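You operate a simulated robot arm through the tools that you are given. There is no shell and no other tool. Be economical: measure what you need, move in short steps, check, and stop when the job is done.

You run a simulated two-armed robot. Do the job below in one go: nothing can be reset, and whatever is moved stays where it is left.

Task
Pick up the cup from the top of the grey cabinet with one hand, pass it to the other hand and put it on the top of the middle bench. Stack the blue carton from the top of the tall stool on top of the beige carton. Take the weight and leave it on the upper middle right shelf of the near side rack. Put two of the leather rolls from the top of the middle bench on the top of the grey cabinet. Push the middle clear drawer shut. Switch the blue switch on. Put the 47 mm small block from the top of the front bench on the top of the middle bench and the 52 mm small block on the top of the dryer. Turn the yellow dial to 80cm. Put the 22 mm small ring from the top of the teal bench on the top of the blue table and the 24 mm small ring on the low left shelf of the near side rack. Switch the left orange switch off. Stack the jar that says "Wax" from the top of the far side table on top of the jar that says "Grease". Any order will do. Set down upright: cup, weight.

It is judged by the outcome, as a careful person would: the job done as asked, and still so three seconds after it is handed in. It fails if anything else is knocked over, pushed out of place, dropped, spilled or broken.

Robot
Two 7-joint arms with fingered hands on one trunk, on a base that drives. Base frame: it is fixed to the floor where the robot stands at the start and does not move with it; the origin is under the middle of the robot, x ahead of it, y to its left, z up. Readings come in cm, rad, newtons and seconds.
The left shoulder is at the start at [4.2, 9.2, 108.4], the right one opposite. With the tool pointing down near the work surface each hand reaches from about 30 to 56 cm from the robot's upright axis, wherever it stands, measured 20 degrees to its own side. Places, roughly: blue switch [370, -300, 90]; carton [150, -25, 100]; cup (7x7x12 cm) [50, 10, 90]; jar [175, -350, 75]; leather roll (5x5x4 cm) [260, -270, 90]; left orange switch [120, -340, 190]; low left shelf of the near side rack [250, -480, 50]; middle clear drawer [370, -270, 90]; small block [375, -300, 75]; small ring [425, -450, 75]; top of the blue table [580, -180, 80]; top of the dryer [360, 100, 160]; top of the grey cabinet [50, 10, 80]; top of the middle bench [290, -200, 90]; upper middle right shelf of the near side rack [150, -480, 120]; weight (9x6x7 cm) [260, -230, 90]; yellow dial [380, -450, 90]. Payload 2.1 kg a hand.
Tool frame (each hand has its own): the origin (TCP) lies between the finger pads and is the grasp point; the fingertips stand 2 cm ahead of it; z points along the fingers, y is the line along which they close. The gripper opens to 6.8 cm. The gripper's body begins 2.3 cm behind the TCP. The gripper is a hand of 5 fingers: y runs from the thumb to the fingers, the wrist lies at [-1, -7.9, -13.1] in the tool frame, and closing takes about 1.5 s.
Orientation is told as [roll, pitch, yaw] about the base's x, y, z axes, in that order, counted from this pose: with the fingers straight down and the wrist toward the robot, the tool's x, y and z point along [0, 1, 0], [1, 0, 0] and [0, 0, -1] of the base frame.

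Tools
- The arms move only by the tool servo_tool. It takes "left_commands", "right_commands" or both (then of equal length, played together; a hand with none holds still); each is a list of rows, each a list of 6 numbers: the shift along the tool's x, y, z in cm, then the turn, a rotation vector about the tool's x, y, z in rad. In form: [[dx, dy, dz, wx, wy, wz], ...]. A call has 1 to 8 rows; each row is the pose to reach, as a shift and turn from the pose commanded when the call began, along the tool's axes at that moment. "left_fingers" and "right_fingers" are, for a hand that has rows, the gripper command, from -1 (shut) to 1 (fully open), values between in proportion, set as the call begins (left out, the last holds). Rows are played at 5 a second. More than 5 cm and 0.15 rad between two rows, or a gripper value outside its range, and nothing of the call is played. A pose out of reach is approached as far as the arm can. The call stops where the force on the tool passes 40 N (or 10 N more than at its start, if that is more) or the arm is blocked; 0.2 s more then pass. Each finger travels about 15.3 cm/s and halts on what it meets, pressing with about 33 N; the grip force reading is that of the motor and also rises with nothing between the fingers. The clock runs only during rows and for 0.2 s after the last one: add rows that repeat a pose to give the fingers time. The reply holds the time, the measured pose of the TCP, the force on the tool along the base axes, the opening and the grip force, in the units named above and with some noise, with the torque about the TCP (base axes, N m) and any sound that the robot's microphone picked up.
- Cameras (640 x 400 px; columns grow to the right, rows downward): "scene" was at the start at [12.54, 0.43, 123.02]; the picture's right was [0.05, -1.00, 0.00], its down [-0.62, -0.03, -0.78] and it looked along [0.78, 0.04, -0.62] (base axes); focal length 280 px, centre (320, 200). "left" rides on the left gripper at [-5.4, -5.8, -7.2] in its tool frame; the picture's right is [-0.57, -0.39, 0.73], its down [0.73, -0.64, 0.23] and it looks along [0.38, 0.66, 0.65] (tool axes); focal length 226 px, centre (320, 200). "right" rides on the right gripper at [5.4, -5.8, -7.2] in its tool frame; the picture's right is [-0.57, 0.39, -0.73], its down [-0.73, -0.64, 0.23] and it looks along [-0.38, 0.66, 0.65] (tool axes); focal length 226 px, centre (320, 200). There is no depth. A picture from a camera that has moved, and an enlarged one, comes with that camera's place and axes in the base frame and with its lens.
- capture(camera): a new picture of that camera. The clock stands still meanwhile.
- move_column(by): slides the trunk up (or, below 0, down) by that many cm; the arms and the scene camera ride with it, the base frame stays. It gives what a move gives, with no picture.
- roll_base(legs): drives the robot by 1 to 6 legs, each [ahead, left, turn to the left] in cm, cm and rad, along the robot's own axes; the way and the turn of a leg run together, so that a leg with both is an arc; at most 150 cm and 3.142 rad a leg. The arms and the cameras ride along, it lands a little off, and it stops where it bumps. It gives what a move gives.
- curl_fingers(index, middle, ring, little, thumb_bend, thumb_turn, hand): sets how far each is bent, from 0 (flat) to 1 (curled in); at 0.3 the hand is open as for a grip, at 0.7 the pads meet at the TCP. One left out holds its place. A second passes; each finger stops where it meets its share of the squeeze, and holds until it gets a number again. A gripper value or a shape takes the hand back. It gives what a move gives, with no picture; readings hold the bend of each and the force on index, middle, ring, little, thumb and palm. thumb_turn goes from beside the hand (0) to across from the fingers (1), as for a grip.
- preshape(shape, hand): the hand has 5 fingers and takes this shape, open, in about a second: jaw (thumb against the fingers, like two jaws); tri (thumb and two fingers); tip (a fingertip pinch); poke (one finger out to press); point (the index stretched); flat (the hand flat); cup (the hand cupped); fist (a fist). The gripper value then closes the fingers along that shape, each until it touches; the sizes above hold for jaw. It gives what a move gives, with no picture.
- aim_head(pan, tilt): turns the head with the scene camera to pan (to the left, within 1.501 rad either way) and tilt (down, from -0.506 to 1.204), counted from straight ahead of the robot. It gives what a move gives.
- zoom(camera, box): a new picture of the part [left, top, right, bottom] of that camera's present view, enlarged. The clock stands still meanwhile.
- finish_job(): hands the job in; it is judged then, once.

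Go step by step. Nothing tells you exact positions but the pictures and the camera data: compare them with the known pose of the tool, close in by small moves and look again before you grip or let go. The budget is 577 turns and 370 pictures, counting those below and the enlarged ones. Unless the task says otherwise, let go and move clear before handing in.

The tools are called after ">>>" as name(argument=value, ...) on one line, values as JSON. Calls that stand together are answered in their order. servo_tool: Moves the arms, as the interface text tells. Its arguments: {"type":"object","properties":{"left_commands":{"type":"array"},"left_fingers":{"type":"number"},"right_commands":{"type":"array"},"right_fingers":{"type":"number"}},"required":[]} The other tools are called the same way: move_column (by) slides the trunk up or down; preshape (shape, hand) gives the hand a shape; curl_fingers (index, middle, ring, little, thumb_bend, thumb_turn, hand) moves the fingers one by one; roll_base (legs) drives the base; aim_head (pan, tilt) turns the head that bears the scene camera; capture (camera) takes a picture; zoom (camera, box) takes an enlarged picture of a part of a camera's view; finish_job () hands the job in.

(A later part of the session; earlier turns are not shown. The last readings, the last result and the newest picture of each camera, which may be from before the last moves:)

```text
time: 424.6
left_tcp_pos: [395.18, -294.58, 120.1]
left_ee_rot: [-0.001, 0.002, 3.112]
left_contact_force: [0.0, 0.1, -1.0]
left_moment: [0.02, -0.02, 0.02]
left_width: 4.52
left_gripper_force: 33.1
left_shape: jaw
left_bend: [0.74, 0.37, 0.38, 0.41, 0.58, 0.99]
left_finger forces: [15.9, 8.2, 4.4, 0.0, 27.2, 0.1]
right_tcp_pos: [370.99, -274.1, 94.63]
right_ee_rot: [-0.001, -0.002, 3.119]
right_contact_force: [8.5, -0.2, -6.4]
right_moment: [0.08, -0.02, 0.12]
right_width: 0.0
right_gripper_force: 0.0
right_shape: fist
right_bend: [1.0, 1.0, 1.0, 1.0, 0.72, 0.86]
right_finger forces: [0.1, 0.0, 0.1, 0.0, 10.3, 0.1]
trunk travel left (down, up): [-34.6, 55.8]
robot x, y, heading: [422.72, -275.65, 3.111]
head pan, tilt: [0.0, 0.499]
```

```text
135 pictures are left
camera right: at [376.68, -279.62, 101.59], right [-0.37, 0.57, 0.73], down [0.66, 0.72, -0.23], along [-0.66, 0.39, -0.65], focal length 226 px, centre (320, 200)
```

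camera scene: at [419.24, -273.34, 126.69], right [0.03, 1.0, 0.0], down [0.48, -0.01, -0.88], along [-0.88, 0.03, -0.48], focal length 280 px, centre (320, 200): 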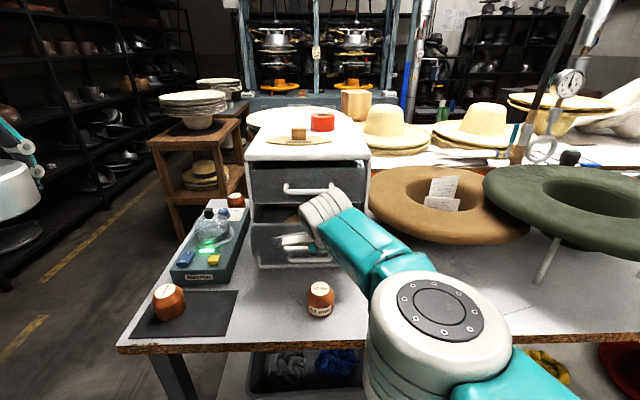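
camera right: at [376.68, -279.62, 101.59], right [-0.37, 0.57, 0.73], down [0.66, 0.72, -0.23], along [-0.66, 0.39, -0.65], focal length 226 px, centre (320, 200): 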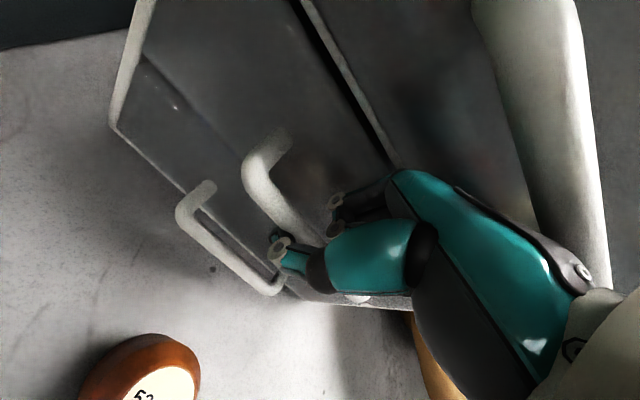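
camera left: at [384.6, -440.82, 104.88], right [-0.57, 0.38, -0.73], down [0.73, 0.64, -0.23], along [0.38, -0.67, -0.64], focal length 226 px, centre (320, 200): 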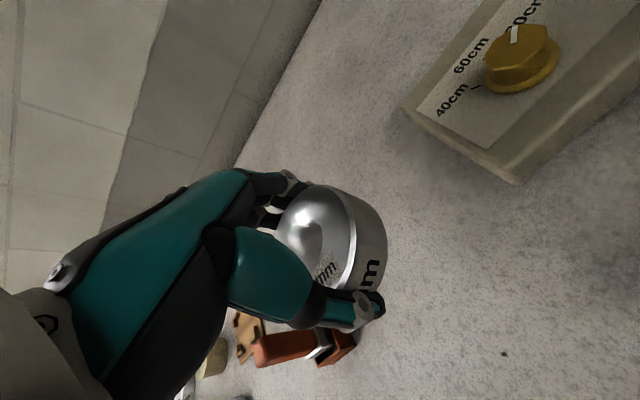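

>>> roll_base(legs=[[-9, 0, 0]])

>>> servo_tool(right_commands=[[0, -3, -2, 0, 0, 0], [0, -6, -5, 0, 0, 0], [-3, -9, -8, 0, 0, 0], [-6, -11, -10, 0, 0, 0], [-9, -12, -10, 0, 0, 0]])

>>> zoom(camera="scene", box=[220, 110, 420, 310])

```text
time: 425.7
left_tcp_pos: [404.09, -294.68, 120.07]
left_ee_rot: [-0.001, 0.0, 3.11]
left_contact_force: [0.4, -0.4, -0.3]
left_moment: [0.0, 0.04, 0.0]
left_width: 4.55
left_gripper_force: 33.0
left_shape: jaw
left_bend: [0.74, 0.37, 0.38, 0.41, 0.58, 0.99]
left_finger forces: [15.9, 8.3, 4.4, 0.1, 27.1, 0.0]
right_tcp_pos: [380.06, -274.37, 94.48]
right_ee_rot: [0.001, -0.002, 3.119]
right_contact_force: [-0.3, 0.6, 0.1]
right_moment: [0.04, -0.02, -0.04]
right_width: 6.35
right_gripper_force: 0.1
right_shape: fist
right_bend: [1.0, 1.0, 1.0, 1.0, 0.87, 0.85]
right_finger forces: [0.1, 0.0, 0.0, 0.0, 0.0, 0.1]
trunk travel left (down, up): [-34.6, 55.8]
robot x, y, heading: [431.29, -275.55, 3.108]
head pan, tilt: [0.0, 0.499]
```

```text
refused: row 3 steps farther than a row can; nothing moved
```

```text
2.00 times, centred on (320, 210) of scene
camera zoom: at [418.79, -275.32, 126.7], right [0.03, 1.0, 0.0], down [0.48, -0.01, -0.88], along [-0.88, 0.03, -0.48], focal length 561 px, centre (320, 180)
```

zoom: 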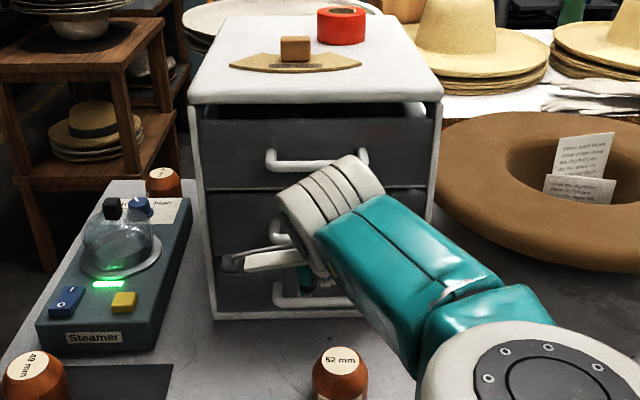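

>>> servo_tool(right_commands=[[0, -3, -2, 0, 0, 0], [0, -6, -5, 0, 0, 0], [-2, -8, -8, 0, 0, 0], [-5, -10, -10, 0, 0, 0], [-9, -11, -11, 0, 0, 0]])

>>> zoom(camera="scene", box=[220, 110, 420, 310])

>>> capture(camera="right")

```text
time: 426.9
left_tcp_pos: [404.03, -294.57, 120.09]
left_ee_rot: [-0.002, 0.0, 3.11]
left_contact_force: [-0.4, 0.5, -1.4]
left_moment: [0.0, 0.0, 0.01]
left_width: 4.55
left_gripper_force: 33.0
left_shape: jaw
left_bend: [0.74, 0.37, 0.38, 0.41, 0.58, 0.99]
left_finger forces: [15.9, 8.2, 4.4, 0.0, 27.2, 0.0]
right_tcp_pos: [382.29, -277.16, 107.39]
right_ee_rot: [0.005, -0.002, 3.107]
right_contact_force: [0.0, 0.4, -0.7]
right_moment: [0.01, 0.0, 0.0]
right_width: 6.35
right_gripper_force: 0.0
right_shape: fist
right_bend: [1.0, 1.0, 1.0, 1.0, 0.87, 0.85]
right_finger forces: [0.0, 0.0, 0.1, 0.1, 0.1, 0.1]
right hand out of reach, approached as far as the arm can: row 1, 2, 3, 4, 5
trunk travel left (down, up): [-34.6, 55.8]
robot x, y, heading: [431.6, -275.79, 3.11]
head pan, tilt: [0.0, 0.499]
```

```text
2.00 times, centred on (320, 210) of scene
camera zoom: at [418.74, -275.32, 126.69], right [0.03, 1.0, 0.0], down [0.48, -0.01, -0.88], along [-0.88, 0.03, -0.48], focal length 561 px, centre (320, 180)
```

zoom: 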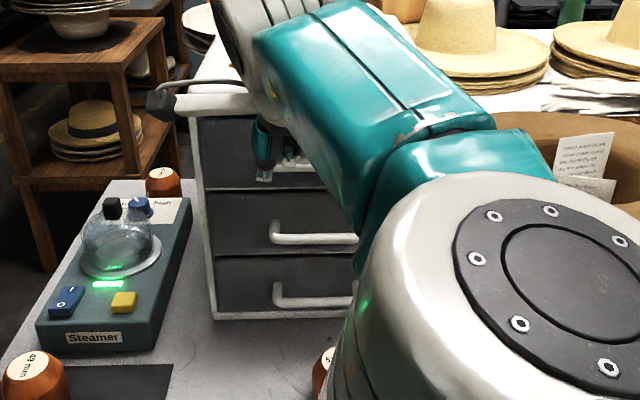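

```text
132 pictures are left
camera right: at [388.0, -282.59, 114.53], right [-0.37, 0.58, 0.73], down [0.67, 0.71, -0.23], along [-0.65, 0.4, -0.65], focal length 226 px, centre (320, 200)
```

right: 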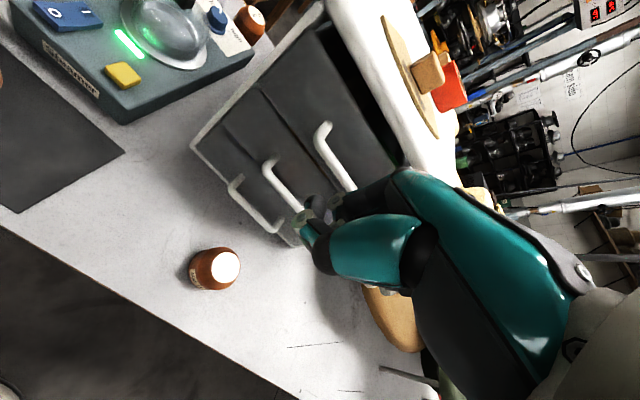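

All three drawer handles line up, so the drawer is shut. Now I'm picking the 52 mm block with the right hand.

>>> preshape(hand="right", shape="jaw")

>>> servo_tool(right_commands=[[-1.5, -2, 0, 0, 0, 0], [-3, -4, 0, 0, 0, 0], [-5, -6, 0, 0, 0, 0], [-6, -8, 0, 0, 0, 0]])

>>> capture(camera="right")

>>> capture(camera="scene")

```text
time: 427.8
left_tcp_pos: [403.92, -294.69, 120.07]
left_ee_rot: [-0.001, 0.001, 3.11]
left_contact_force: [-0.4, -0.1, -2.6]
left_moment: [0.03, 0.01, 0.01]
left_width: 4.56
left_gripper_force: 32.8
left_shape: jaw
left_bend: [0.74, 0.37, 0.38, 0.41, 0.58, 0.99]
left_finger forces: [15.9, 8.3, 4.4, 0.0, 27.2, 0.0]
right_tcp_pos: [382.3, -277.01, 107.39]
right_ee_rot: [0.005, 0.0, 3.106]
right_contact_force: [0.9, -0.2, -0.4]
right_moment: [0.01, 0.0, -0.04]
right_width: 6.77
right_gripper_force: 0.0
right_shape: jaw
right_bend: [0.3, 0.3, 0.3, 0.3, 0.3, 0.98]
right_finger forces: [0.0, 0.0, 0.1, 0.1, 0.0, 0.1]
trunk travel left (down, up): [-34.6, 55.8]
robot x, y, heading: [431.41, -276.13, 3.11]
head pan, tilt: [0.0, 0.499]
```

```text
time: 428.8
left_tcp_pos: [404.05, -294.62, 120.19]
left_ee_rot: [0.0, 0.001, 3.11]
left_contact_force: [0.5, 0.6, -1.5]
left_moment: [0.05, 0.01, 0.0]
left_width: 4.55
left_gripper_force: 33.2
left_shape: jaw
left_bend: [0.74, 0.37, 0.38, 0.41, 0.58, 0.99]
left_finger forces: [15.8, 8.2, 4.4, 0.0, 27.1, 0.0]
right_tcp_pos: [390.28, -271.26, 107.74]
right_ee_rot: [0.001, 0.0, 3.115]
right_contact_force: [-0.4, -0.7, -0.3]
right_moment: [0.01, 0.0, 0.01]
right_width: 6.77
right_gripper_force: 0.0
right_shape: jaw
right_bend: [0.3, 0.3, 0.3, 0.3, 0.3, 0.98]
right_finger forces: [0.1, 0.0, 0.1, 0.0, 0.0, 0.1]
right hand out of reach, approached as far as the arm can: row 1, 2
trunk travel left (down, up): [-34.6, 55.8]
robot x, y, heading: [431.42, -275.94, 3.108]
head pan, tilt: [0.0, 0.499]
```

```text
131 pictures are left
camera right: at [395.99, -276.8, 114.78], right [-0.37, 0.58, 0.73], down [0.66, 0.72, -0.23], along [-0.65, 0.39, -0.65], focal length 226 px, centre (320, 200)
```

right: 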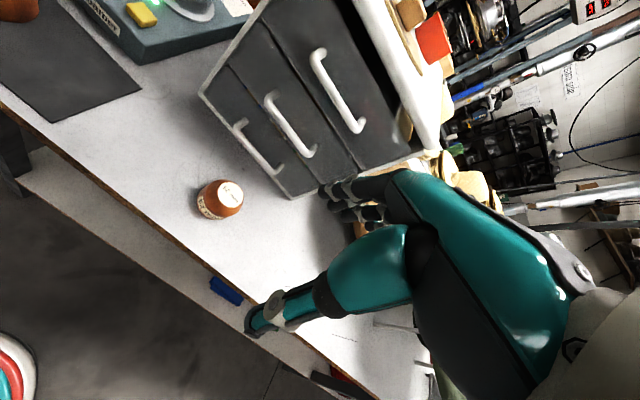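

```text
130 pictures are left
camera scene: at [418.78, -275.3, 126.69], right [0.03, 1.0, 0.0], down [0.48, -0.02, -0.88], along [-0.88, 0.03, -0.48], focal length 280 px, centre (320, 200)
```

scene: 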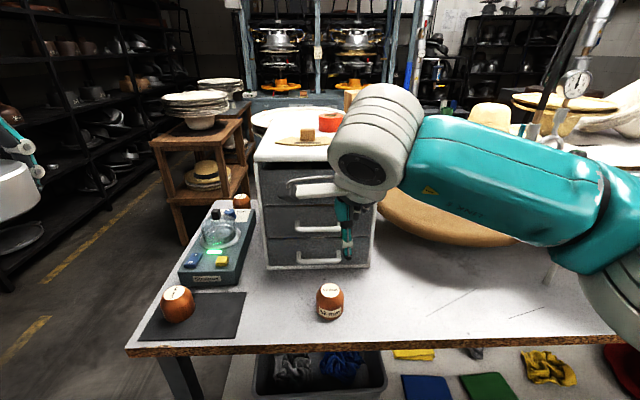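

>>> roll_base(legs=[[5, 0, 0]])

>>> servo_tool(right_commands=[[0.7, 2, 3, 0, 0, 0], [1.4, 4, 6, 0, 0, 0], [1.4, 4.9, 10, 0, 0, 0], [1.4, 4.9, 13, 0, 0, 0], [1.4, 4.9, 13, 0, 0, 0]])

>>> capture(camera="right")

>>> zoom(camera="scene", box=[240, 200, 420, 340])

```text
time: 429.7
left_tcp_pos: [399.03, -294.48, 120.06]
left_ee_rot: [-0.002, 0.002, 3.112]
left_contact_force: [0.1, -0.4, -1.3]
left_moment: [0.01, 0.04, 0.01]
left_width: 4.55
left_gripper_force: 32.7
left_shape: jaw
left_bend: [0.74, 0.37, 0.38, 0.41, 0.58, 0.99]
left_finger forces: [15.8, 8.2, 4.4, 0.1, 27.2, 0.1]
right_tcp_pos: [385.15, -271.18, 107.65]
right_ee_rot: [0.001, -0.001, 3.117]
right_contact_force: [-0.5, 0.3, -0.5]
right_moment: [0.01, -0.05, 0.03]
right_width: 6.8
right_gripper_force: 0.1
right_shape: jaw
right_bend: [0.3, 0.3, 0.3, 0.3, 0.3, 0.98]
right_finger forces: [0.1, 0.1, 0.0, 0.0, 0.0, 0.1]
trunk travel left (down, up): [-34.6, 55.8]
robot x, y, heading: [426.78, -275.66, 3.111]
head pan, tilt: [0.0, 0.499]
```

```text
time: 430.9
left_tcp_pos: [399.05, -294.51, 119.98]
left_ee_rot: [-0.001, 0.002, 3.111]
left_contact_force: [0.0, -0.4, -1.5]
left_moment: [0.03, 0.02, -0.02]
left_width: 4.55
left_gripper_force: 33.1
left_shape: jaw
left_bend: [0.74, 0.37, 0.38, 0.41, 0.58, 0.99]
left_finger forces: [15.9, 8.2, 4.4, 0.0, 27.2, 0.1]
right_tcp_pos: [380.14, -272.58, 94.55]
right_ee_rot: [0.0, -0.001, 3.119]
right_contact_force: [-0.8, -0.6, -0.4]
right_moment: [-0.01, -0.02, -0.03]
right_width: 6.78
right_gripper_force: 0.2
right_shape: jaw
right_bend: [0.3, 0.3, 0.3, 0.3, 0.3, 0.98]
right_finger forces: [0.1, 0.0, 0.1, 0.1, 0.0, 0.0]
trunk travel left (down, up): [-34.6, 55.8]
robot x, y, heading: [426.65, -275.79, 3.105]
head pan, tilt: [0.0, 0.499]
```

```text
129 pictures are left
camera right: at [385.96, -278.08, 101.76], right [-0.37, 0.58, 0.73], down [0.66, 0.72, -0.23], along [-0.66, 0.39, -0.65], focal length 226 px, centre (320, 200)
```

right: 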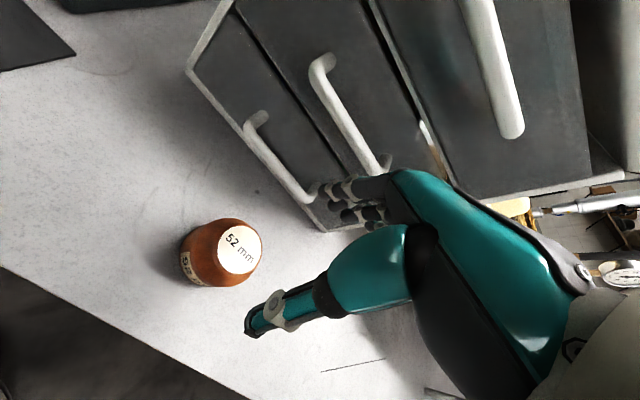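

```text
2.86 times, centred on (330, 270) of scene
camera zoom: at [413.75, -275.17, 126.69], right [0.03, 1.0, 0.0], down [0.48, -0.01, -0.88], along [-0.88, 0.03, -0.48], focal length 801 px, centre (291, 0)
```

zoom: 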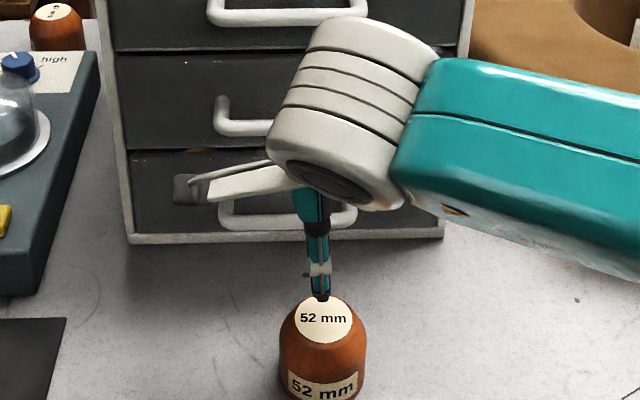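

>>> servo_tool(right_commands=[[-0.1, 0, 3, 0, 0, 0], [-0.1, 0, 6, 0, 0, 0], [-0.1, 0, 9.2, 0, 0, 0], [-0.1, 0, 9.2, 0, 0, 0]])

>>> servo_tool(right_commands=[[0, 0, 0, 0, 0, 0], [0, 0, 0, 0, 0, 0], [0, 0, 0, 0, 0, 0], [0, 0, 0, 0, 0, 0], [0, 0, 0, 0, 0, 0], [0, 0, 0, 0, 0, 0], [0, 0, 0, 0, 0, 0]], right_fingers=-1)

>>> servo_tool(right_commands=[[0, 0, -1, 0, 0, 0], [0, 0, -4, 0, 0, 0], [0, -1, -8, 0, 0, 0], [0, -4, -12, 0, 0, 0], [0, -8, -14, 0, 0, 0]])

>>> capture(camera="right")

>>> zoom(camera="scene", box=[220, 110, 420, 310])

```text
time: 431.9
left_tcp_pos: [398.93, -294.41, 120.15]
left_ee_rot: [0.0, 0.002, 3.109]
left_contact_force: [-0.6, -0.1, -2.4]
left_moment: [0.0, 0.0, 0.01]
left_width: 4.56
left_gripper_force: 33.3
left_shape: jaw
left_bend: [0.74, 0.37, 0.38, 0.41, 0.58, 0.99]
left_finger forces: [15.8, 8.2, 4.4, 0.0, 27.1, 0.1]
right_tcp_pos: [380.17, -272.21, 85.47]
right_ee_rot: [0.001, -0.004, 3.118]
right_contact_force: [-0.7, -0.4, 2.2]
right_moment: [0.0, 0.11, 0.0]
right_width: 6.79
right_gripper_force: 0.1
right_shape: jaw
right_bend: [0.29, 0.3, 0.3, 0.3, 0.3, 0.98]
right_finger forces: [1.1, 1.1, 0.0, 0.0, 0.0, 0.1]
trunk travel left (down, up): [-34.6, 55.8]
robot x, y, heading: [426.64, -275.33, 3.112]
head pan, tilt: [0.0, 0.499]
```

```text
time: 433.5
left_tcp_pos: [399.09, -294.56, 120.23]
left_ee_rot: [-0.001, 0.002, 3.111]
left_contact_force: [0.1, -0.5, -3.0]
left_moment: [0.02, 0.0, -0.03]
left_width: 4.56
left_gripper_force: 33.0
left_shape: jaw
left_bend: [0.74, 0.37, 0.38, 0.41, 0.58, 0.99]
left_finger forces: [16.0, 8.1, 4.4, 0.0, 27.2, 0.1]
right_tcp_pos: [380.32, -272.19, 85.64]
right_ee_rot: [0.0, -0.002, 3.118]
right_contact_force: [-1.6, 1.1, 11.9]
right_moment: [0.06, 0.13, 0.01]
right_width: 4.57
right_gripper_force: 33.6
right_shape: jaw
right_bend: [0.27, 0.33, 0.36, 0.36, 0.73, 1.0]
right_finger forces: [16.6, 8.3, 3.0, 0.0, 26.4, 0.1]
trunk travel left (down, up): [-34.6, 55.8]
robot x, y, heading: [426.64, -275.61, 3.108]
head pan, tilt: [0.0, 0.499]
```

```text
time: 434.7
left_tcp_pos: [399.05, -294.52, 120.15]
left_ee_rot: [-0.001, 0.001, 3.111]
left_contact_force: [0.6, 0.1, -1.5]
left_moment: [0.0, -0.02, 0.02]
left_width: 4.55
left_gripper_force: 33.1
left_shape: jaw
left_bend: [0.74, 0.37, 0.38, 0.41, 0.58, 0.99]
left_finger forces: [15.9, 8.1, 4.4, 0.0, 27.3, 0.1]
right_tcp_pos: [388.32, -272.51, 99.58]
right_ee_rot: [0.0, -0.001, 3.117]
right_contact_force: [-0.7, 0.6, -0.8]
right_moment: [-0.01, -0.01, 0.01]
right_width: 4.45
right_gripper_force: 33.5
right_shape: jaw
right_bend: [0.27, 0.34, 0.37, 0.36, 0.74, 1.0]
right_finger forces: [14.0, 6.9, 1.2, 0.0, 22.1, 0.0]
trunk travel left (down, up): [-34.6, 55.8]
robot x, y, heading: [426.57, -275.36, 3.112]
head pan, tilt: [0.0, 0.499]
```

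```text
127 pictures are left
camera right: at [394.1, -278.02, 106.71], right [-0.37, 0.58, 0.73], down [0.66, 0.72, -0.23], along [-0.65, 0.39, -0.65], focal length 226 px, centre (320, 200)
```

right: 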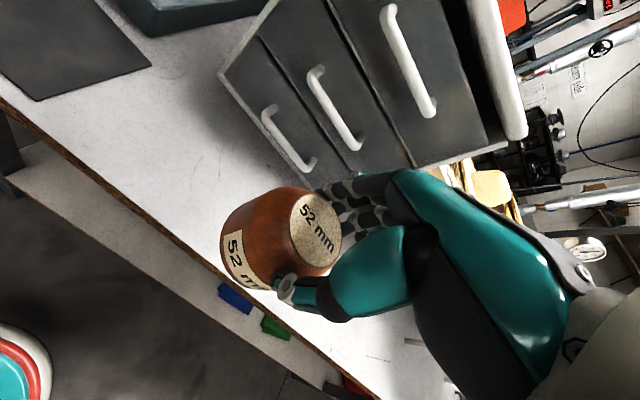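

```text
2.00 times, centred on (320, 210) of scene
camera zoom: at [413.76, -275.17, 126.69], right [0.03, 1.0, 0.0], down [0.48, -0.01, -0.88], along [-0.88, 0.03, -0.48], focal length 561 px, centre (320, 180)
```

zoom: 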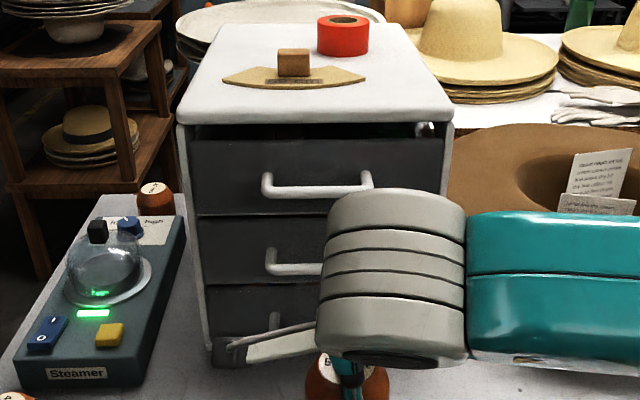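

The 52 mm block is held. I'm turning toward the blue table to place the 22 mm ring.

>>> servo_tool(right_commands=[[0, -3, -3, 0, 0, 0], [0, -6, -6, 0, 0, 0], [0, -8, -9, 0, 0, 0]])

>>> roll_base(legs=[[-18, 0, 0], [0, 0, -3.1]])

>>> aim_head(pan=0.3, tilt=0.35)

>>> capture(camera="scene")

```text
time: 435.5
left_tcp_pos: [399.15, -294.47, 120.09]
left_ee_rot: [-0.002, 0.002, 3.111]
left_contact_force: [-0.4, -0.7, -1.7]
left_moment: [0.0, -0.01, 0.0]
left_width: 4.56
left_gripper_force: 33.3
left_shape: jaw
left_bend: [0.74, 0.37, 0.38, 0.41, 0.58, 0.99]
left_finger forces: [15.9, 8.2, 4.4, 0.0, 27.2, 0.0]
right_tcp_pos: [396.34, -272.71, 108.62]
right_ee_rot: [0.001, -0.001, 3.116]
right_contact_force: [0.5, -0.6, 0.0]
right_moment: [-0.03, -0.04, -0.01]
right_width: 4.43
right_gripper_force: 32.8
right_shape: jaw
right_bend: [0.27, 0.34, 0.37, 0.36, 0.75, 1.0]
right_finger forces: [14.1, 7.1, 1.2, 0.1, 22.1, 0.0]
trunk travel left (down, up): [-34.6, 55.8]
robot x, y, heading: [426.34, -275.42, 3.106]
head pan, tilt: [0.0, 0.499]
```

```text
time: 444.3
left_tcp_pos: [472.18, -257.02, 120.2]
left_ee_rot: [-0.002, 0.001, -0.024]
left_contact_force: [0.1, -0.1, -1.5]
left_moment: [-0.02, 0.02, 0.03]
left_width: 4.5
left_gripper_force: 33.3
left_shape: jaw
left_bend: [0.74, 0.37, 0.38, 0.41, 0.59, 0.99]
left_finger forces: [15.8, 8.0, 4.4, 0.1, 26.8, 0.1]
right_tcp_pos: [475.06, -278.9, 108.39]
right_ee_rot: [0.0, 0.0, -0.016]
right_contact_force: [0.0, 0.3, -1.4]
right_moment: [0.02, 0.02, 0.02]
right_width: 4.36
right_gripper_force: 32.7
right_shape: jaw
right_bend: [0.27, 0.34, 0.37, 0.36, 0.76, 1.0]
right_finger forces: [14.1, 6.7, 1.1, 0.0, 21.6, 0.0]
trunk travel left (down, up): [-34.6, 55.8]
robot x, y, heading: [444.92, -276.4, -0.025]
head pan, tilt: [0.0, 0.499]
```

```text
time: 445.1
left_tcp_pos: [472.23, -257.01, 120.06]
left_ee_rot: [-0.003, 0.002, -0.024]
left_contact_force: [0.5, -0.2, -1.4]
left_moment: [-0.02, 0.05, 0.0]
left_width: 4.51
left_gripper_force: 33.3
left_shape: jaw
left_bend: [0.74, 0.37, 0.38, 0.41, 0.59, 0.99]
left_finger forces: [15.9, 8.0, 4.4, 0.0, 26.8, 0.0]
right_tcp_pos: [475.01, -278.91, 108.5]
right_ee_rot: [-0.001, 0.0, -0.018]
right_contact_force: [0.7, -0.5, -0.6]
right_moment: [-0.01, 0.02, 0.05]
right_width: 4.4
right_gripper_force: 33.0
right_shape: jaw
right_bend: [0.27, 0.34, 0.37, 0.36, 0.76, 1.0]
right_finger forces: [14.1, 6.8, 1.2, 0.0, 21.6, 0.1]
trunk travel left (down, up): [-34.6, 55.8]
robot x, y, heading: [444.8, -276.0, -0.026]
head pan, tilt: [0.3, 0.351]
```

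```text
125 pictures are left
camera scene: at [457.47, -273.65, 128.06], right [0.27, -0.96, 0.0], down [-0.33, -0.09, -0.94], along [0.9, 0.26, -0.34], focal length 280 px, centre (320, 200)
```

scene: 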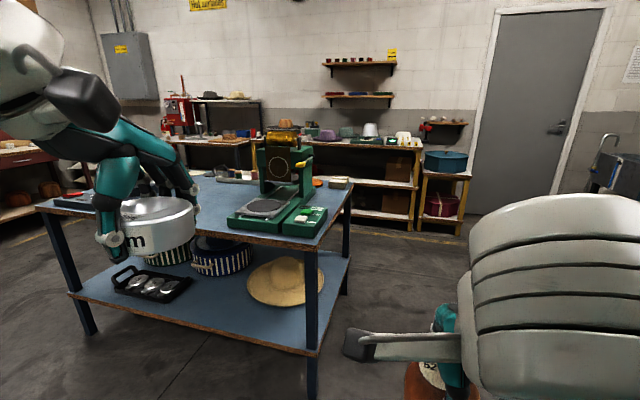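

>>> roll_base(legs=[[0, 72, 0.026], [55, 0, 0]])

>>> aim_head(pan=0, tilt=0.7)

>>> capture(camera="scene")

```text
time: 451.8
left_tcp_pos: [526.65, -183.32, 120.09]
left_ee_rot: [-0.004, 0.001, 0.015]
left_contact_force: [0.1, 0.2, -1.4]
left_moment: [-0.01, 0.03, 0.02]
left_width: 4.51
left_gripper_force: 33.1
left_shape: jaw
left_bend: [0.74, 0.37, 0.38, 0.41, 0.59, 0.99]
left_finger forces: [15.7, 8.0, 4.3, 0.1, 26.9, 0.0]
right_tcp_pos: [530.33, -205.2, 108.53]
right_ee_rot: [0.001, -0.001, 0.023]
right_contact_force: [1.0, -0.3, -0.9]
right_moment: [0.02, 0.0, 0.01]
right_width: 4.38
right_gripper_force: 33.3
right_shape: jaw
right_bend: [0.27, 0.34, 0.37, 0.36, 0.76, 1.0]
right_finger forces: [14.1, 6.6, 1.1, 0.0, 21.5, 0.0]
trunk travel left (down, up): [-34.6, 55.8]
robot x, y, heading: [500.3, -203.53, 0.013]
head pan, tilt: [0.3, 0.351]
```

```text
time: 452.6
left_tcp_pos: [526.66, -183.4, 120.1]
left_ee_rot: [-0.002, 0.002, 0.017]
left_contact_force: [-1.0, -0.5, -2.1]
left_moment: [0.0, 0.0, 0.01]
left_width: 4.49
left_gripper_force: 33.0
left_shape: jaw
left_bend: [0.74, 0.37, 0.38, 0.41, 0.59, 0.99]
left_finger forces: [15.8, 8.1, 4.3, 0.0, 26.9, 0.0]
right_tcp_pos: [530.32, -205.16, 108.49]
right_ee_rot: [0.0, 0.0, 0.022]
right_contact_force: [-0.7, 0.5, -1.0]
right_moment: [-0.02, 0.03, -0.03]
right_width: 4.34
right_gripper_force: 32.9
right_shape: jaw
right_bend: [0.27, 0.34, 0.37, 0.36, 0.76, 1.0]
right_finger forces: [14.1, 6.7, 1.0, 0.1, 21.4, 0.0]
trunk travel left (down, up): [-34.6, 55.8]
robot x, y, heading: [499.86, -203.71, 0.022]
head pan, tilt: [0.0, 0.7]
```

```text
124 pictures are left
camera scene: at [512.22, -203.42, 124.93], right [0.02, -1.0, 0.0], down [-0.64, -0.01, -0.77], along [0.77, 0.01, -0.64], focal length 280 px, centre (320, 200)
```

scene: 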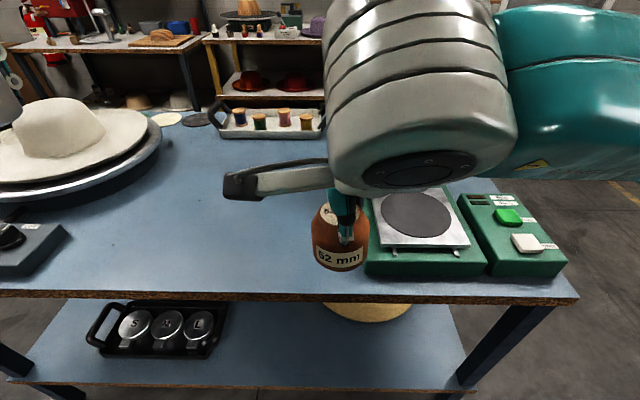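

>>> roll_base(legs=[[5, 4, 0]])

>>> servo_tool(left_commands=[[0, 3, 3, 0, 0, 0], [0, 6, 6, 0, 0, 0], [-0.5, 9, 9, 0, 0, 0], [-1, 12, 12, 0, 0, 0], [-1.5, 15, 15, 0, 0, 0], [-2, 18, 18, 0, 0, 0], [-2.5, 19, 22, 0, 0, 0], [-2.5, 19, 26, 0, 0, 0]])

>>> capture(camera="scene")

>>> capture(camera="left")

```text
time: 453.6
left_tcp_pos: [531.63, -179.35, 120.02]
left_ee_rot: [-0.003, 0.002, 0.015]
left_contact_force: [0.0, 0.4, -0.9]
left_moment: [-0.04, 0.03, -0.01]
left_width: 4.49
left_gripper_force: 32.7
left_shape: jaw
left_bend: [0.74, 0.37, 0.38, 0.41, 0.59, 0.99]
left_finger forces: [15.6, 8.0, 4.5, 0.0, 26.9, 0.0]
right_tcp_pos: [535.16, -201.13, 108.41]
right_ee_rot: [0.001, 0.0, 0.022]
right_contact_force: [-1.4, 0.4, -1.1]
right_moment: [0.0, 0.01, -0.01]
right_width: 4.35
right_gripper_force: 33.3
right_shape: jaw
right_bend: [0.27, 0.34, 0.37, 0.36, 0.76, 1.0]
right_finger forces: [14.1, 6.7, 1.1, 0.0, 21.5, 0.0]
trunk travel left (down, up): [-34.6, 55.8]
robot x, y, heading: [504.87, -199.4, 0.015]
head pan, tilt: [0.0, 0.7]
```

```text
time: 455.4
left_tcp_pos: [550.55, -181.54, 94.18]
left_ee_rot: [0.001, 0.002, 0.015]
left_contact_force: [0.4, 0.2, -1.5]
left_moment: [0.0, 0.01, -0.01]
left_width: 4.46
left_gripper_force: 33.1
left_shape: jaw
left_bend: [0.74, 0.37, 0.38, 0.41, 0.59, 0.99]
left_finger forces: [15.9, 7.9, 4.5, 0.1, 26.9, 0.1]
right_tcp_pos: [535.11, -200.97, 108.61]
right_ee_rot: [0.0, 0.002, 0.023]
right_contact_force: [-0.4, 0.0, -0.1]
right_moment: [-0.02, 0.03, 0.02]
right_width: 4.37
right_gripper_force: 33.3
right_shape: jaw
right_bend: [0.27, 0.34, 0.37, 0.36, 0.77, 1.0]
right_finger forces: [14.1, 6.7, 1.0, 0.0, 21.6, 0.0]
trunk travel left (down, up): [-34.6, 55.8]
robot x, y, heading: [504.72, -199.89, 0.016]
head pan, tilt: [0.0, 0.7]
```

```text
123 pictures are left
camera scene: at [517.12, -199.33, 124.92], right [0.02, -1.0, 0.0], down [-0.64, -0.01, -0.76], along [0.76, 0.01, -0.64], focal length 280 px, centre (320, 200)
```

scene: 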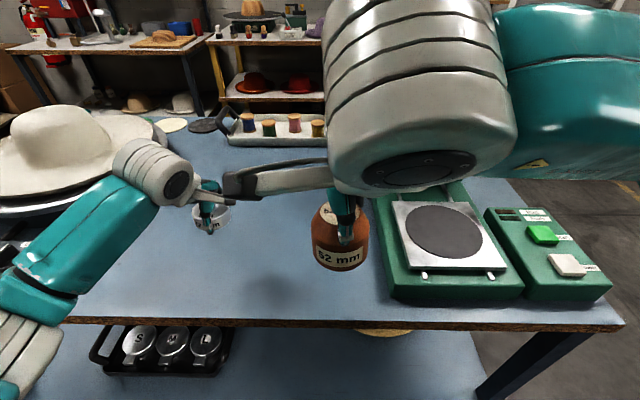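

```text
122 pictures are left
camera left: at [544.78, -187.14, 101.39], right [-0.38, -0.57, -0.73], down [-0.65, 0.72, -0.23], along [0.66, 0.39, -0.65], focal length 226 px, centre (320, 200)
```

left: 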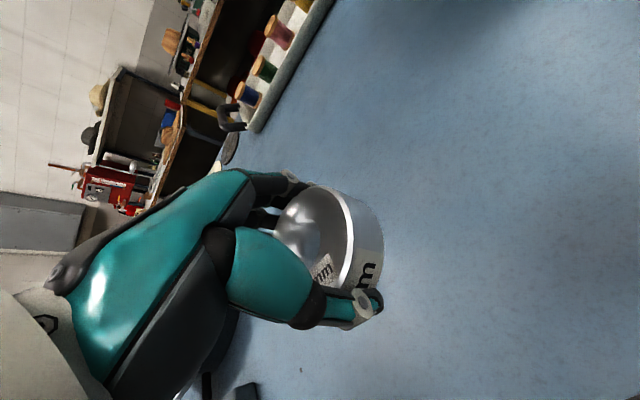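

Free blue surface lies below the ring. I'm lowering to contact and releasing.

>>> servo_tool(left_commands=[[0, 0, 3, 0, 0, 0], [0, 0, 6, 0, 0, 0], [0, 0, 8, 0, 0, 0], [0, 0, 9, 0, 0, 0]])

>>> servo_tool(left_commands=[[0, 0, 0.6, 0, 0, 0], [0, 0, 1.2, 0, 0, 0], [0, 0, 1.8, 0, 0, 0], [0, 0, 2.4, 0, 0, 0], [0, 0, 3, 0, 0, 0], [0, 0, 3.6, 0, 0, 0]])

>>> capture(camera="left")

```text
time: 456.4
left_tcp_pos: [550.46, -181.56, 85.09]
left_ee_rot: [-0.002, 0.001, 0.016]
left_contact_force: [0.5, -1.1, -2.3]
left_moment: [0.02, 0.02, 0.02]
left_width: 4.47
left_gripper_force: 32.8
left_shape: jaw
left_bend: [0.74, 0.37, 0.38, 0.41, 0.59, 0.99]
left_finger forces: [15.9, 7.8, 4.4, 0.0, 26.9, 0.0]
right_tcp_pos: [535.17, -201.01, 108.42]
right_ee_rot: [-0.002, 0.0, 0.023]
right_contact_force: [0.1, 0.0, -1.3]
right_moment: [-0.02, 0.01, 0.01]
right_width: 4.34
right_gripper_force: 32.9
right_shape: jaw
right_bend: [0.27, 0.34, 0.37, 0.36, 0.77, 1.0]
right_finger forces: [14.1, 6.7, 1.1, 0.1, 21.5, 0.1]
trunk travel left (down, up): [-34.6, 55.8]
robot x, y, heading: [505.07, -199.21, 0.019]
head pan, tilt: [0.0, 0.7]
```

```text
time: 457.8
left_tcp_pos: [550.49, -181.71, 81.83]
left_ee_rot: [0.001, -0.011, 0.016]
left_contact_force: [0.8, 2.8, 32.5]
left_moment: [0.0, 0.48, 0.0]
left_width: 4.45
left_gripper_force: 33.1
left_shape: jaw
left_bend: [0.74, 0.37, 0.38, 0.41, 0.59, 0.99]
left_finger forces: [20.1, 16.2, 4.7, 0.1, 53.0, 0.0]
right_tcp_pos: [534.91, -201.11, 108.64]
right_ee_rot: [0.002, -0.004, 0.022]
right_contact_force: [0.3, -1.0, 0.2]
right_moment: [0.0, -0.01, -0.02]
right_width: 4.36
right_gripper_force: 32.7
right_shape: jaw
right_bend: [0.27, 0.34, 0.37, 0.36, 0.77, 1.0]
right_finger forces: [14.0, 6.7, 1.1, 0.0, 21.5, 0.1]
trunk travel left (down, up): [-34.6, 55.8]
robot x, y, heading: [504.75, -199.31, 0.018]
head pan, tilt: [0.0, 0.7]
```

```text
121 pictures are left
camera left: at [544.65, -187.3, 89.06], right [-0.37, -0.57, -0.73], down [-0.65, 0.72, -0.24], along [0.66, 0.39, -0.64], focal length 226 px, centre (320, 200)
```

left: 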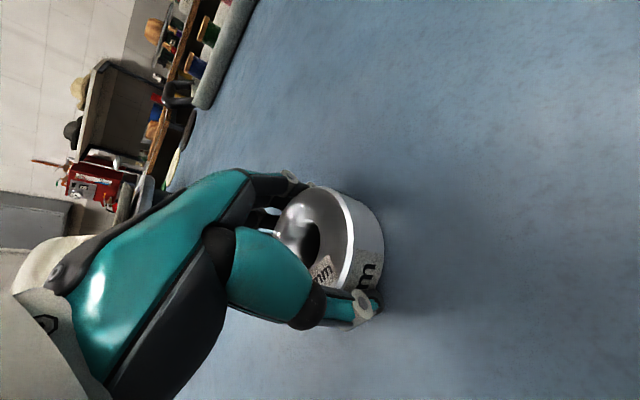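

>>> servo_tool(left_commands=[[0, 0, -0.3, 0, 0, 0], [0, 0, -0.3, 0, 0, 0], [0, 0, -0.3, 0, 0, 0], [0, 0, -0.3, 0, 0, 0]], left_fingers=1)

>>> servo_tool(left_commands=[[0, 0, -2, 0, 0, 0], [0, 0, -6, 0, 0, 0], [0, 0, -10, 0, 0, 0], [0, 0, -14, 0, 0, 0], [0, 0, -18, 0, 0, 0], [0, -4, -20, 0, 0, 0], [0, -8, -22, 0, 0, 0], [0, -12, -24, 0, 0, 0]])

>>> capture(camera="scene")

```text
time: 458.8
left_tcp_pos: [550.42, -181.5, 81.9]
left_ee_rot: [0.001, 0.003, 0.016]
left_contact_force: [-4.0, -1.4, 13.6]
left_moment: [0.09, -0.42, 0.01]
left_width: 6.4
left_gripper_force: 0.1
left_shape: jaw
left_bend: [0.3, 0.3, 0.3, 0.3, 0.28, 0.98]
left_finger forces: [1.1, 13.6, 0.0, 0.0, 1.3, 0.1]
right_tcp_pos: [535.02, -201.15, 108.53]
right_ee_rot: [0.002, -0.002, 0.024]
right_contact_force: [-0.5, 1.5, -1.1]
right_moment: [0.01, 0.04, -0.01]
right_width: 4.35
right_gripper_force: 33.2
right_shape: jaw
right_bend: [0.27, 0.34, 0.37, 0.36, 0.77, 1.0]
right_finger forces: [14.2, 6.7, 1.1, 0.1, 21.5, 0.1]
trunk travel left (down, up): [-34.6, 55.8]
robot x, y, heading: [505.07, -199.52, 0.019]
head pan, tilt: [0.0, 0.7]
```

```text
time: 460.6
left_tcp_pos: [538.42, -181.67, 105.72]
left_ee_rot: [0.002, 0.001, 0.018]
left_contact_force: [0.2, 1.3, -0.2]
left_moment: [0.01, 0.02, -0.01]
left_width: 6.79
left_gripper_force: 0.1
left_shape: jaw
left_bend: [0.3, 0.3, 0.3, 0.3, 0.3, 0.98]
left_finger forces: [0.1, 0.1, 0.1, 0.0, 0.1, 0.1]
right_tcp_pos: [535.24, -201.19, 108.55]
right_ee_rot: [0.0, 0.0, 0.02]
right_contact_force: [0.5, -0.2, -1.4]
right_moment: [-0.02, -0.02, -0.02]
right_width: 4.34
right_gripper_force: 32.9
right_shape: jaw
right_bend: [0.27, 0.34, 0.37, 0.36, 0.77, 1.0]
right_finger forces: [14.0, 6.6, 1.1, 0.1, 21.5, 0.1]
trunk travel left (down, up): [-34.6, 55.8]
robot x, y, heading: [505.23, -199.28, 0.011]
head pan, tilt: [0.0, 0.7]
```

```text
120 pictures are left
camera scene: at [517.1, -199.35, 124.92], right [0.02, -1.0, 0.0], down [-0.64, -0.01, -0.76], along [0.76, 0.01, -0.64], focal length 280 px, centre (320, 200)
```

scene: 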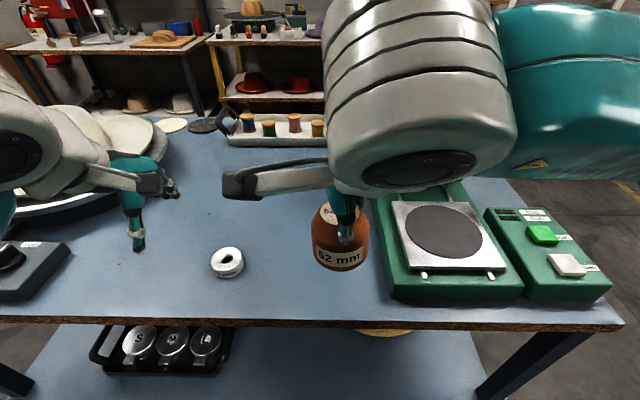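

The ring is placed on the blue table. I'm going back for the 47 mm block with the left hand.

>>> roll_base(legs=[[-42, 0, 0], [0, 0, 1.555], [-147, 0, 0], [0, 116, 0]])

>>> aim_head(pan=0.1, tilt=0.7)

>>> capture(camera="scene")

```text
time: 479.4
left_tcp_pos: [328.7, -311.15, 105.73]
left_ee_rot: [-0.001, 0.001, 1.56]
left_contact_force: [0.1, 0.8, -0.1]
left_moment: [-0.02, 0.04, 0.0]
left_width: 6.8
left_gripper_force: 0.0
left_shape: jaw
left_bend: [0.3, 0.3, 0.3, 0.3, 0.3, 0.98]
left_finger forces: [0.0, 0.0, 0.1, 0.1, 0.1, 0.0]
right_tcp_pos: [347.96, -315.12, 108.43]
right_ee_rot: [0.001, 0.001, 1.569]
right_contact_force: [0.5, -0.3, -0.9]
right_moment: [-0.02, 0.02, 0.03]
right_width: 4.32
right_gripper_force: 33.1
right_shape: jaw
right_bend: [0.27, 0.34, 0.37, 0.36, 0.77, 1.0]
right_finger forces: [13.9, 6.6, 1.1, 0.0, 21.2, 0.0]
trunk travel left (down, up): [-34.6, 55.8]
robot x, y, heading: [345.81, -345.35, 1.562]
head pan, tilt: [0.0, 0.7]
```

```text
time: 480.1
left_tcp_pos: [328.63, -311.17, 105.8]
left_ee_rot: [-0.002, 0.002, 1.559]
left_contact_force: [0.1, -1.1, 0.6]
left_moment: [-0.03, 0.01, 0.02]
left_width: 6.8
left_gripper_force: 0.0
left_shape: jaw
left_bend: [0.3, 0.3, 0.3, 0.3, 0.3, 0.98]
left_finger forces: [0.1, 0.0, 0.0, 0.1, 0.1, 0.1]
right_tcp_pos: [347.93, -315.12, 108.39]
right_ee_rot: [0.002, 0.0, 1.569]
right_contact_force: [0.4, 0.7, -0.8]
right_moment: [0.0, 0.01, 0.0]
right_width: 4.33
right_gripper_force: 33.1
right_shape: jaw
right_bend: [0.27, 0.34, 0.37, 0.36, 0.77, 1.0]
right_finger forces: [13.9, 6.6, 1.1, 0.0, 21.1, 0.0]
trunk travel left (down, up): [-34.6, 55.8]
robot x, y, heading: [345.72, -345.26, 1.559]
head pan, tilt: [0.099, 0.7]
```

```text
119 pictures are left
camera scene: at [344.95, -333.08, 124.92], right [1.0, 0.09, 0.0], down [0.06, -0.64, -0.76], along [-0.07, 0.76, -0.64], focal length 280 px, centre (320, 200)
```

scene: 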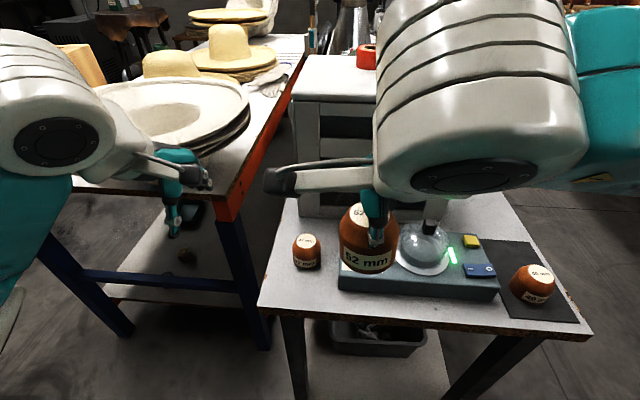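

>>> servo_tool(right_commands=[[-3, -1, 0, 0, 0, 0], [-6, -2, 0, 0, 0, 0], [-9, -3, 0, 0, 0, 0], [-12, -4, 0, 0, 0, 0]])

>>> servo_tool(left_commands=[[-2.7, 3.1, 1, 0, 0, 0], [-5.3, 6.2, 3, 0, 0, 0], [-8, 9.3, 6, 0, 0, 0], [-10.6, 12.3, 9, 0, 0, 0], [-10.6, 12.3, 9, 0, 0, 0]])

>>> capture(camera="left")

>>> zoom(camera="scene", box=[220, 140, 400, 290])

```text
time: 481.1
left_tcp_pos: [328.7, -311.2, 105.71]
left_ee_rot: [0.0, 0.001, 1.56]
left_contact_force: [0.7, -0.2, 0.5]
left_moment: [0.01, 0.0, -0.01]
left_width: 6.8
left_gripper_force: 0.1
left_shape: jaw
left_bend: [0.3, 0.3, 0.3, 0.3, 0.3, 0.98]
left_finger forces: [0.0, 0.1, 0.1, 0.1, 0.1, 0.1]
right_tcp_pos: [360.17, -319.07, 108.65]
right_ee_rot: [0.001, 0.0, 1.566]
right_contact_force: [1.3, 0.0, -0.9]
right_moment: [0.0, 0.0, 0.0]
right_width: 4.28
right_gripper_force: 33.1
right_shape: jaw
right_bend: [0.27, 0.34, 0.37, 0.36, 0.77, 1.0]
right_finger forces: [13.8, 6.8, 1.0, 0.0, 20.8, 0.0]
trunk travel left (down, up): [-34.6, 55.8]
robot x, y, heading: [345.66, -345.33, 1.56]
head pan, tilt: [0.099, 0.7]
```

```text
refused: row 3 steps farther than a row can; nothing moved
```

```text
118 pictures are left
camera left: at [333.98, -317.18, 112.98], right [0.56, -0.39, -0.73], down [-0.74, -0.63, -0.23], along [-0.37, 0.67, -0.65], focal length 226 px, centre (320, 200)
```

left: 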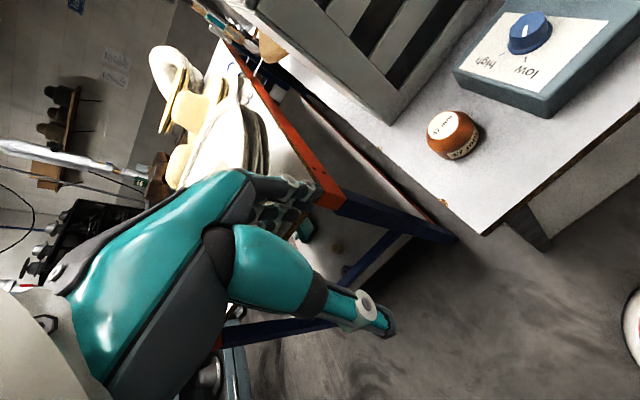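

```text
2.67 times, centred on (310, 215) of scene
camera zoom: at [344.96, -333.09, 124.92], right [1.0, 0.09, 0.0], down [0.06, -0.64, -0.76], along [-0.07, 0.76, -0.64], focal length 747 px, centre (347, 160)
```

zoom: 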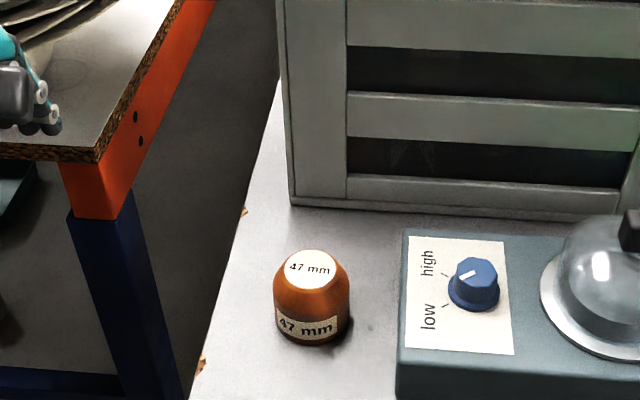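

>>> servo_tool(left_commands=[[-2.1, 2.4, 1, 0, 0, 0], [-4.2, 4.9, 2, 0, 0, 0], [-6.3, 7.3, 4, 0, 0, 0], [-8.4, 9.8, 6, 0, 0, 0], [-10.5, 12.3, 9, 0, 0, 0], [-10.5, 12.3, 9, 0, 0, 0]])

>>> capture(camera="left")

>>> zoom(camera="scene", box=[220, 140, 400, 290])

```text
time: 482.5
left_tcp_pos: [339.25, -299.12, 96.65]
left_ee_rot: [0.0, 0.001, 1.559]
left_contact_force: [0.4, 0.4, -0.5]
left_moment: [0.02, 0.01, -0.02]
left_width: 6.79
left_gripper_force: 0.1
left_shape: jaw
left_bend: [0.3, 0.3, 0.3, 0.3, 0.3, 0.98]
left_finger forces: [0.0, 0.1, 0.0, 0.0, 0.0, 0.0]
right_tcp_pos: [360.03, -319.01, 108.6]
right_ee_rot: [0.001, 0.0, 1.567]
right_contact_force: [0.7, -0.1, -0.7]
right_moment: [-0.01, -0.01, -0.01]
right_width: 4.31
right_gripper_force: 32.9
right_shape: jaw
right_bend: [0.27, 0.34, 0.37, 0.36, 0.77, 1.0]
right_finger forces: [13.7, 6.7, 1.0, 0.0, 20.8, 0.0]
trunk travel left (down, up): [-34.6, 55.8]
robot x, y, heading: [345.81, -345.09, 1.56]
head pan, tilt: [0.099, 0.7]
```

```text
116 pictures are left
camera left: at [344.52, -305.08, 103.89], right [0.56, -0.39, -0.73], down [-0.74, -0.63, -0.23], along [-0.37, 0.67, -0.65], focal length 226 px, centre (320, 200)
```

left: 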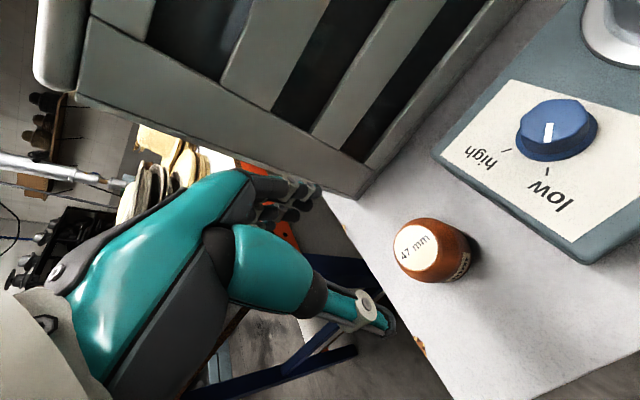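

```text
2.67 times, centred on (310, 215) of scene
camera zoom: at [344.97, -333.07, 124.92], right [1.0, 0.09, 0.0], down [0.06, -0.64, -0.76], along [-0.07, 0.76, -0.64], focal length 747 px, centre (347, 160)
```

zoom: 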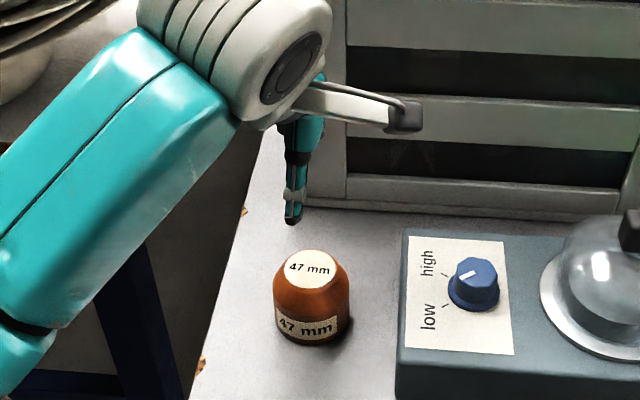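

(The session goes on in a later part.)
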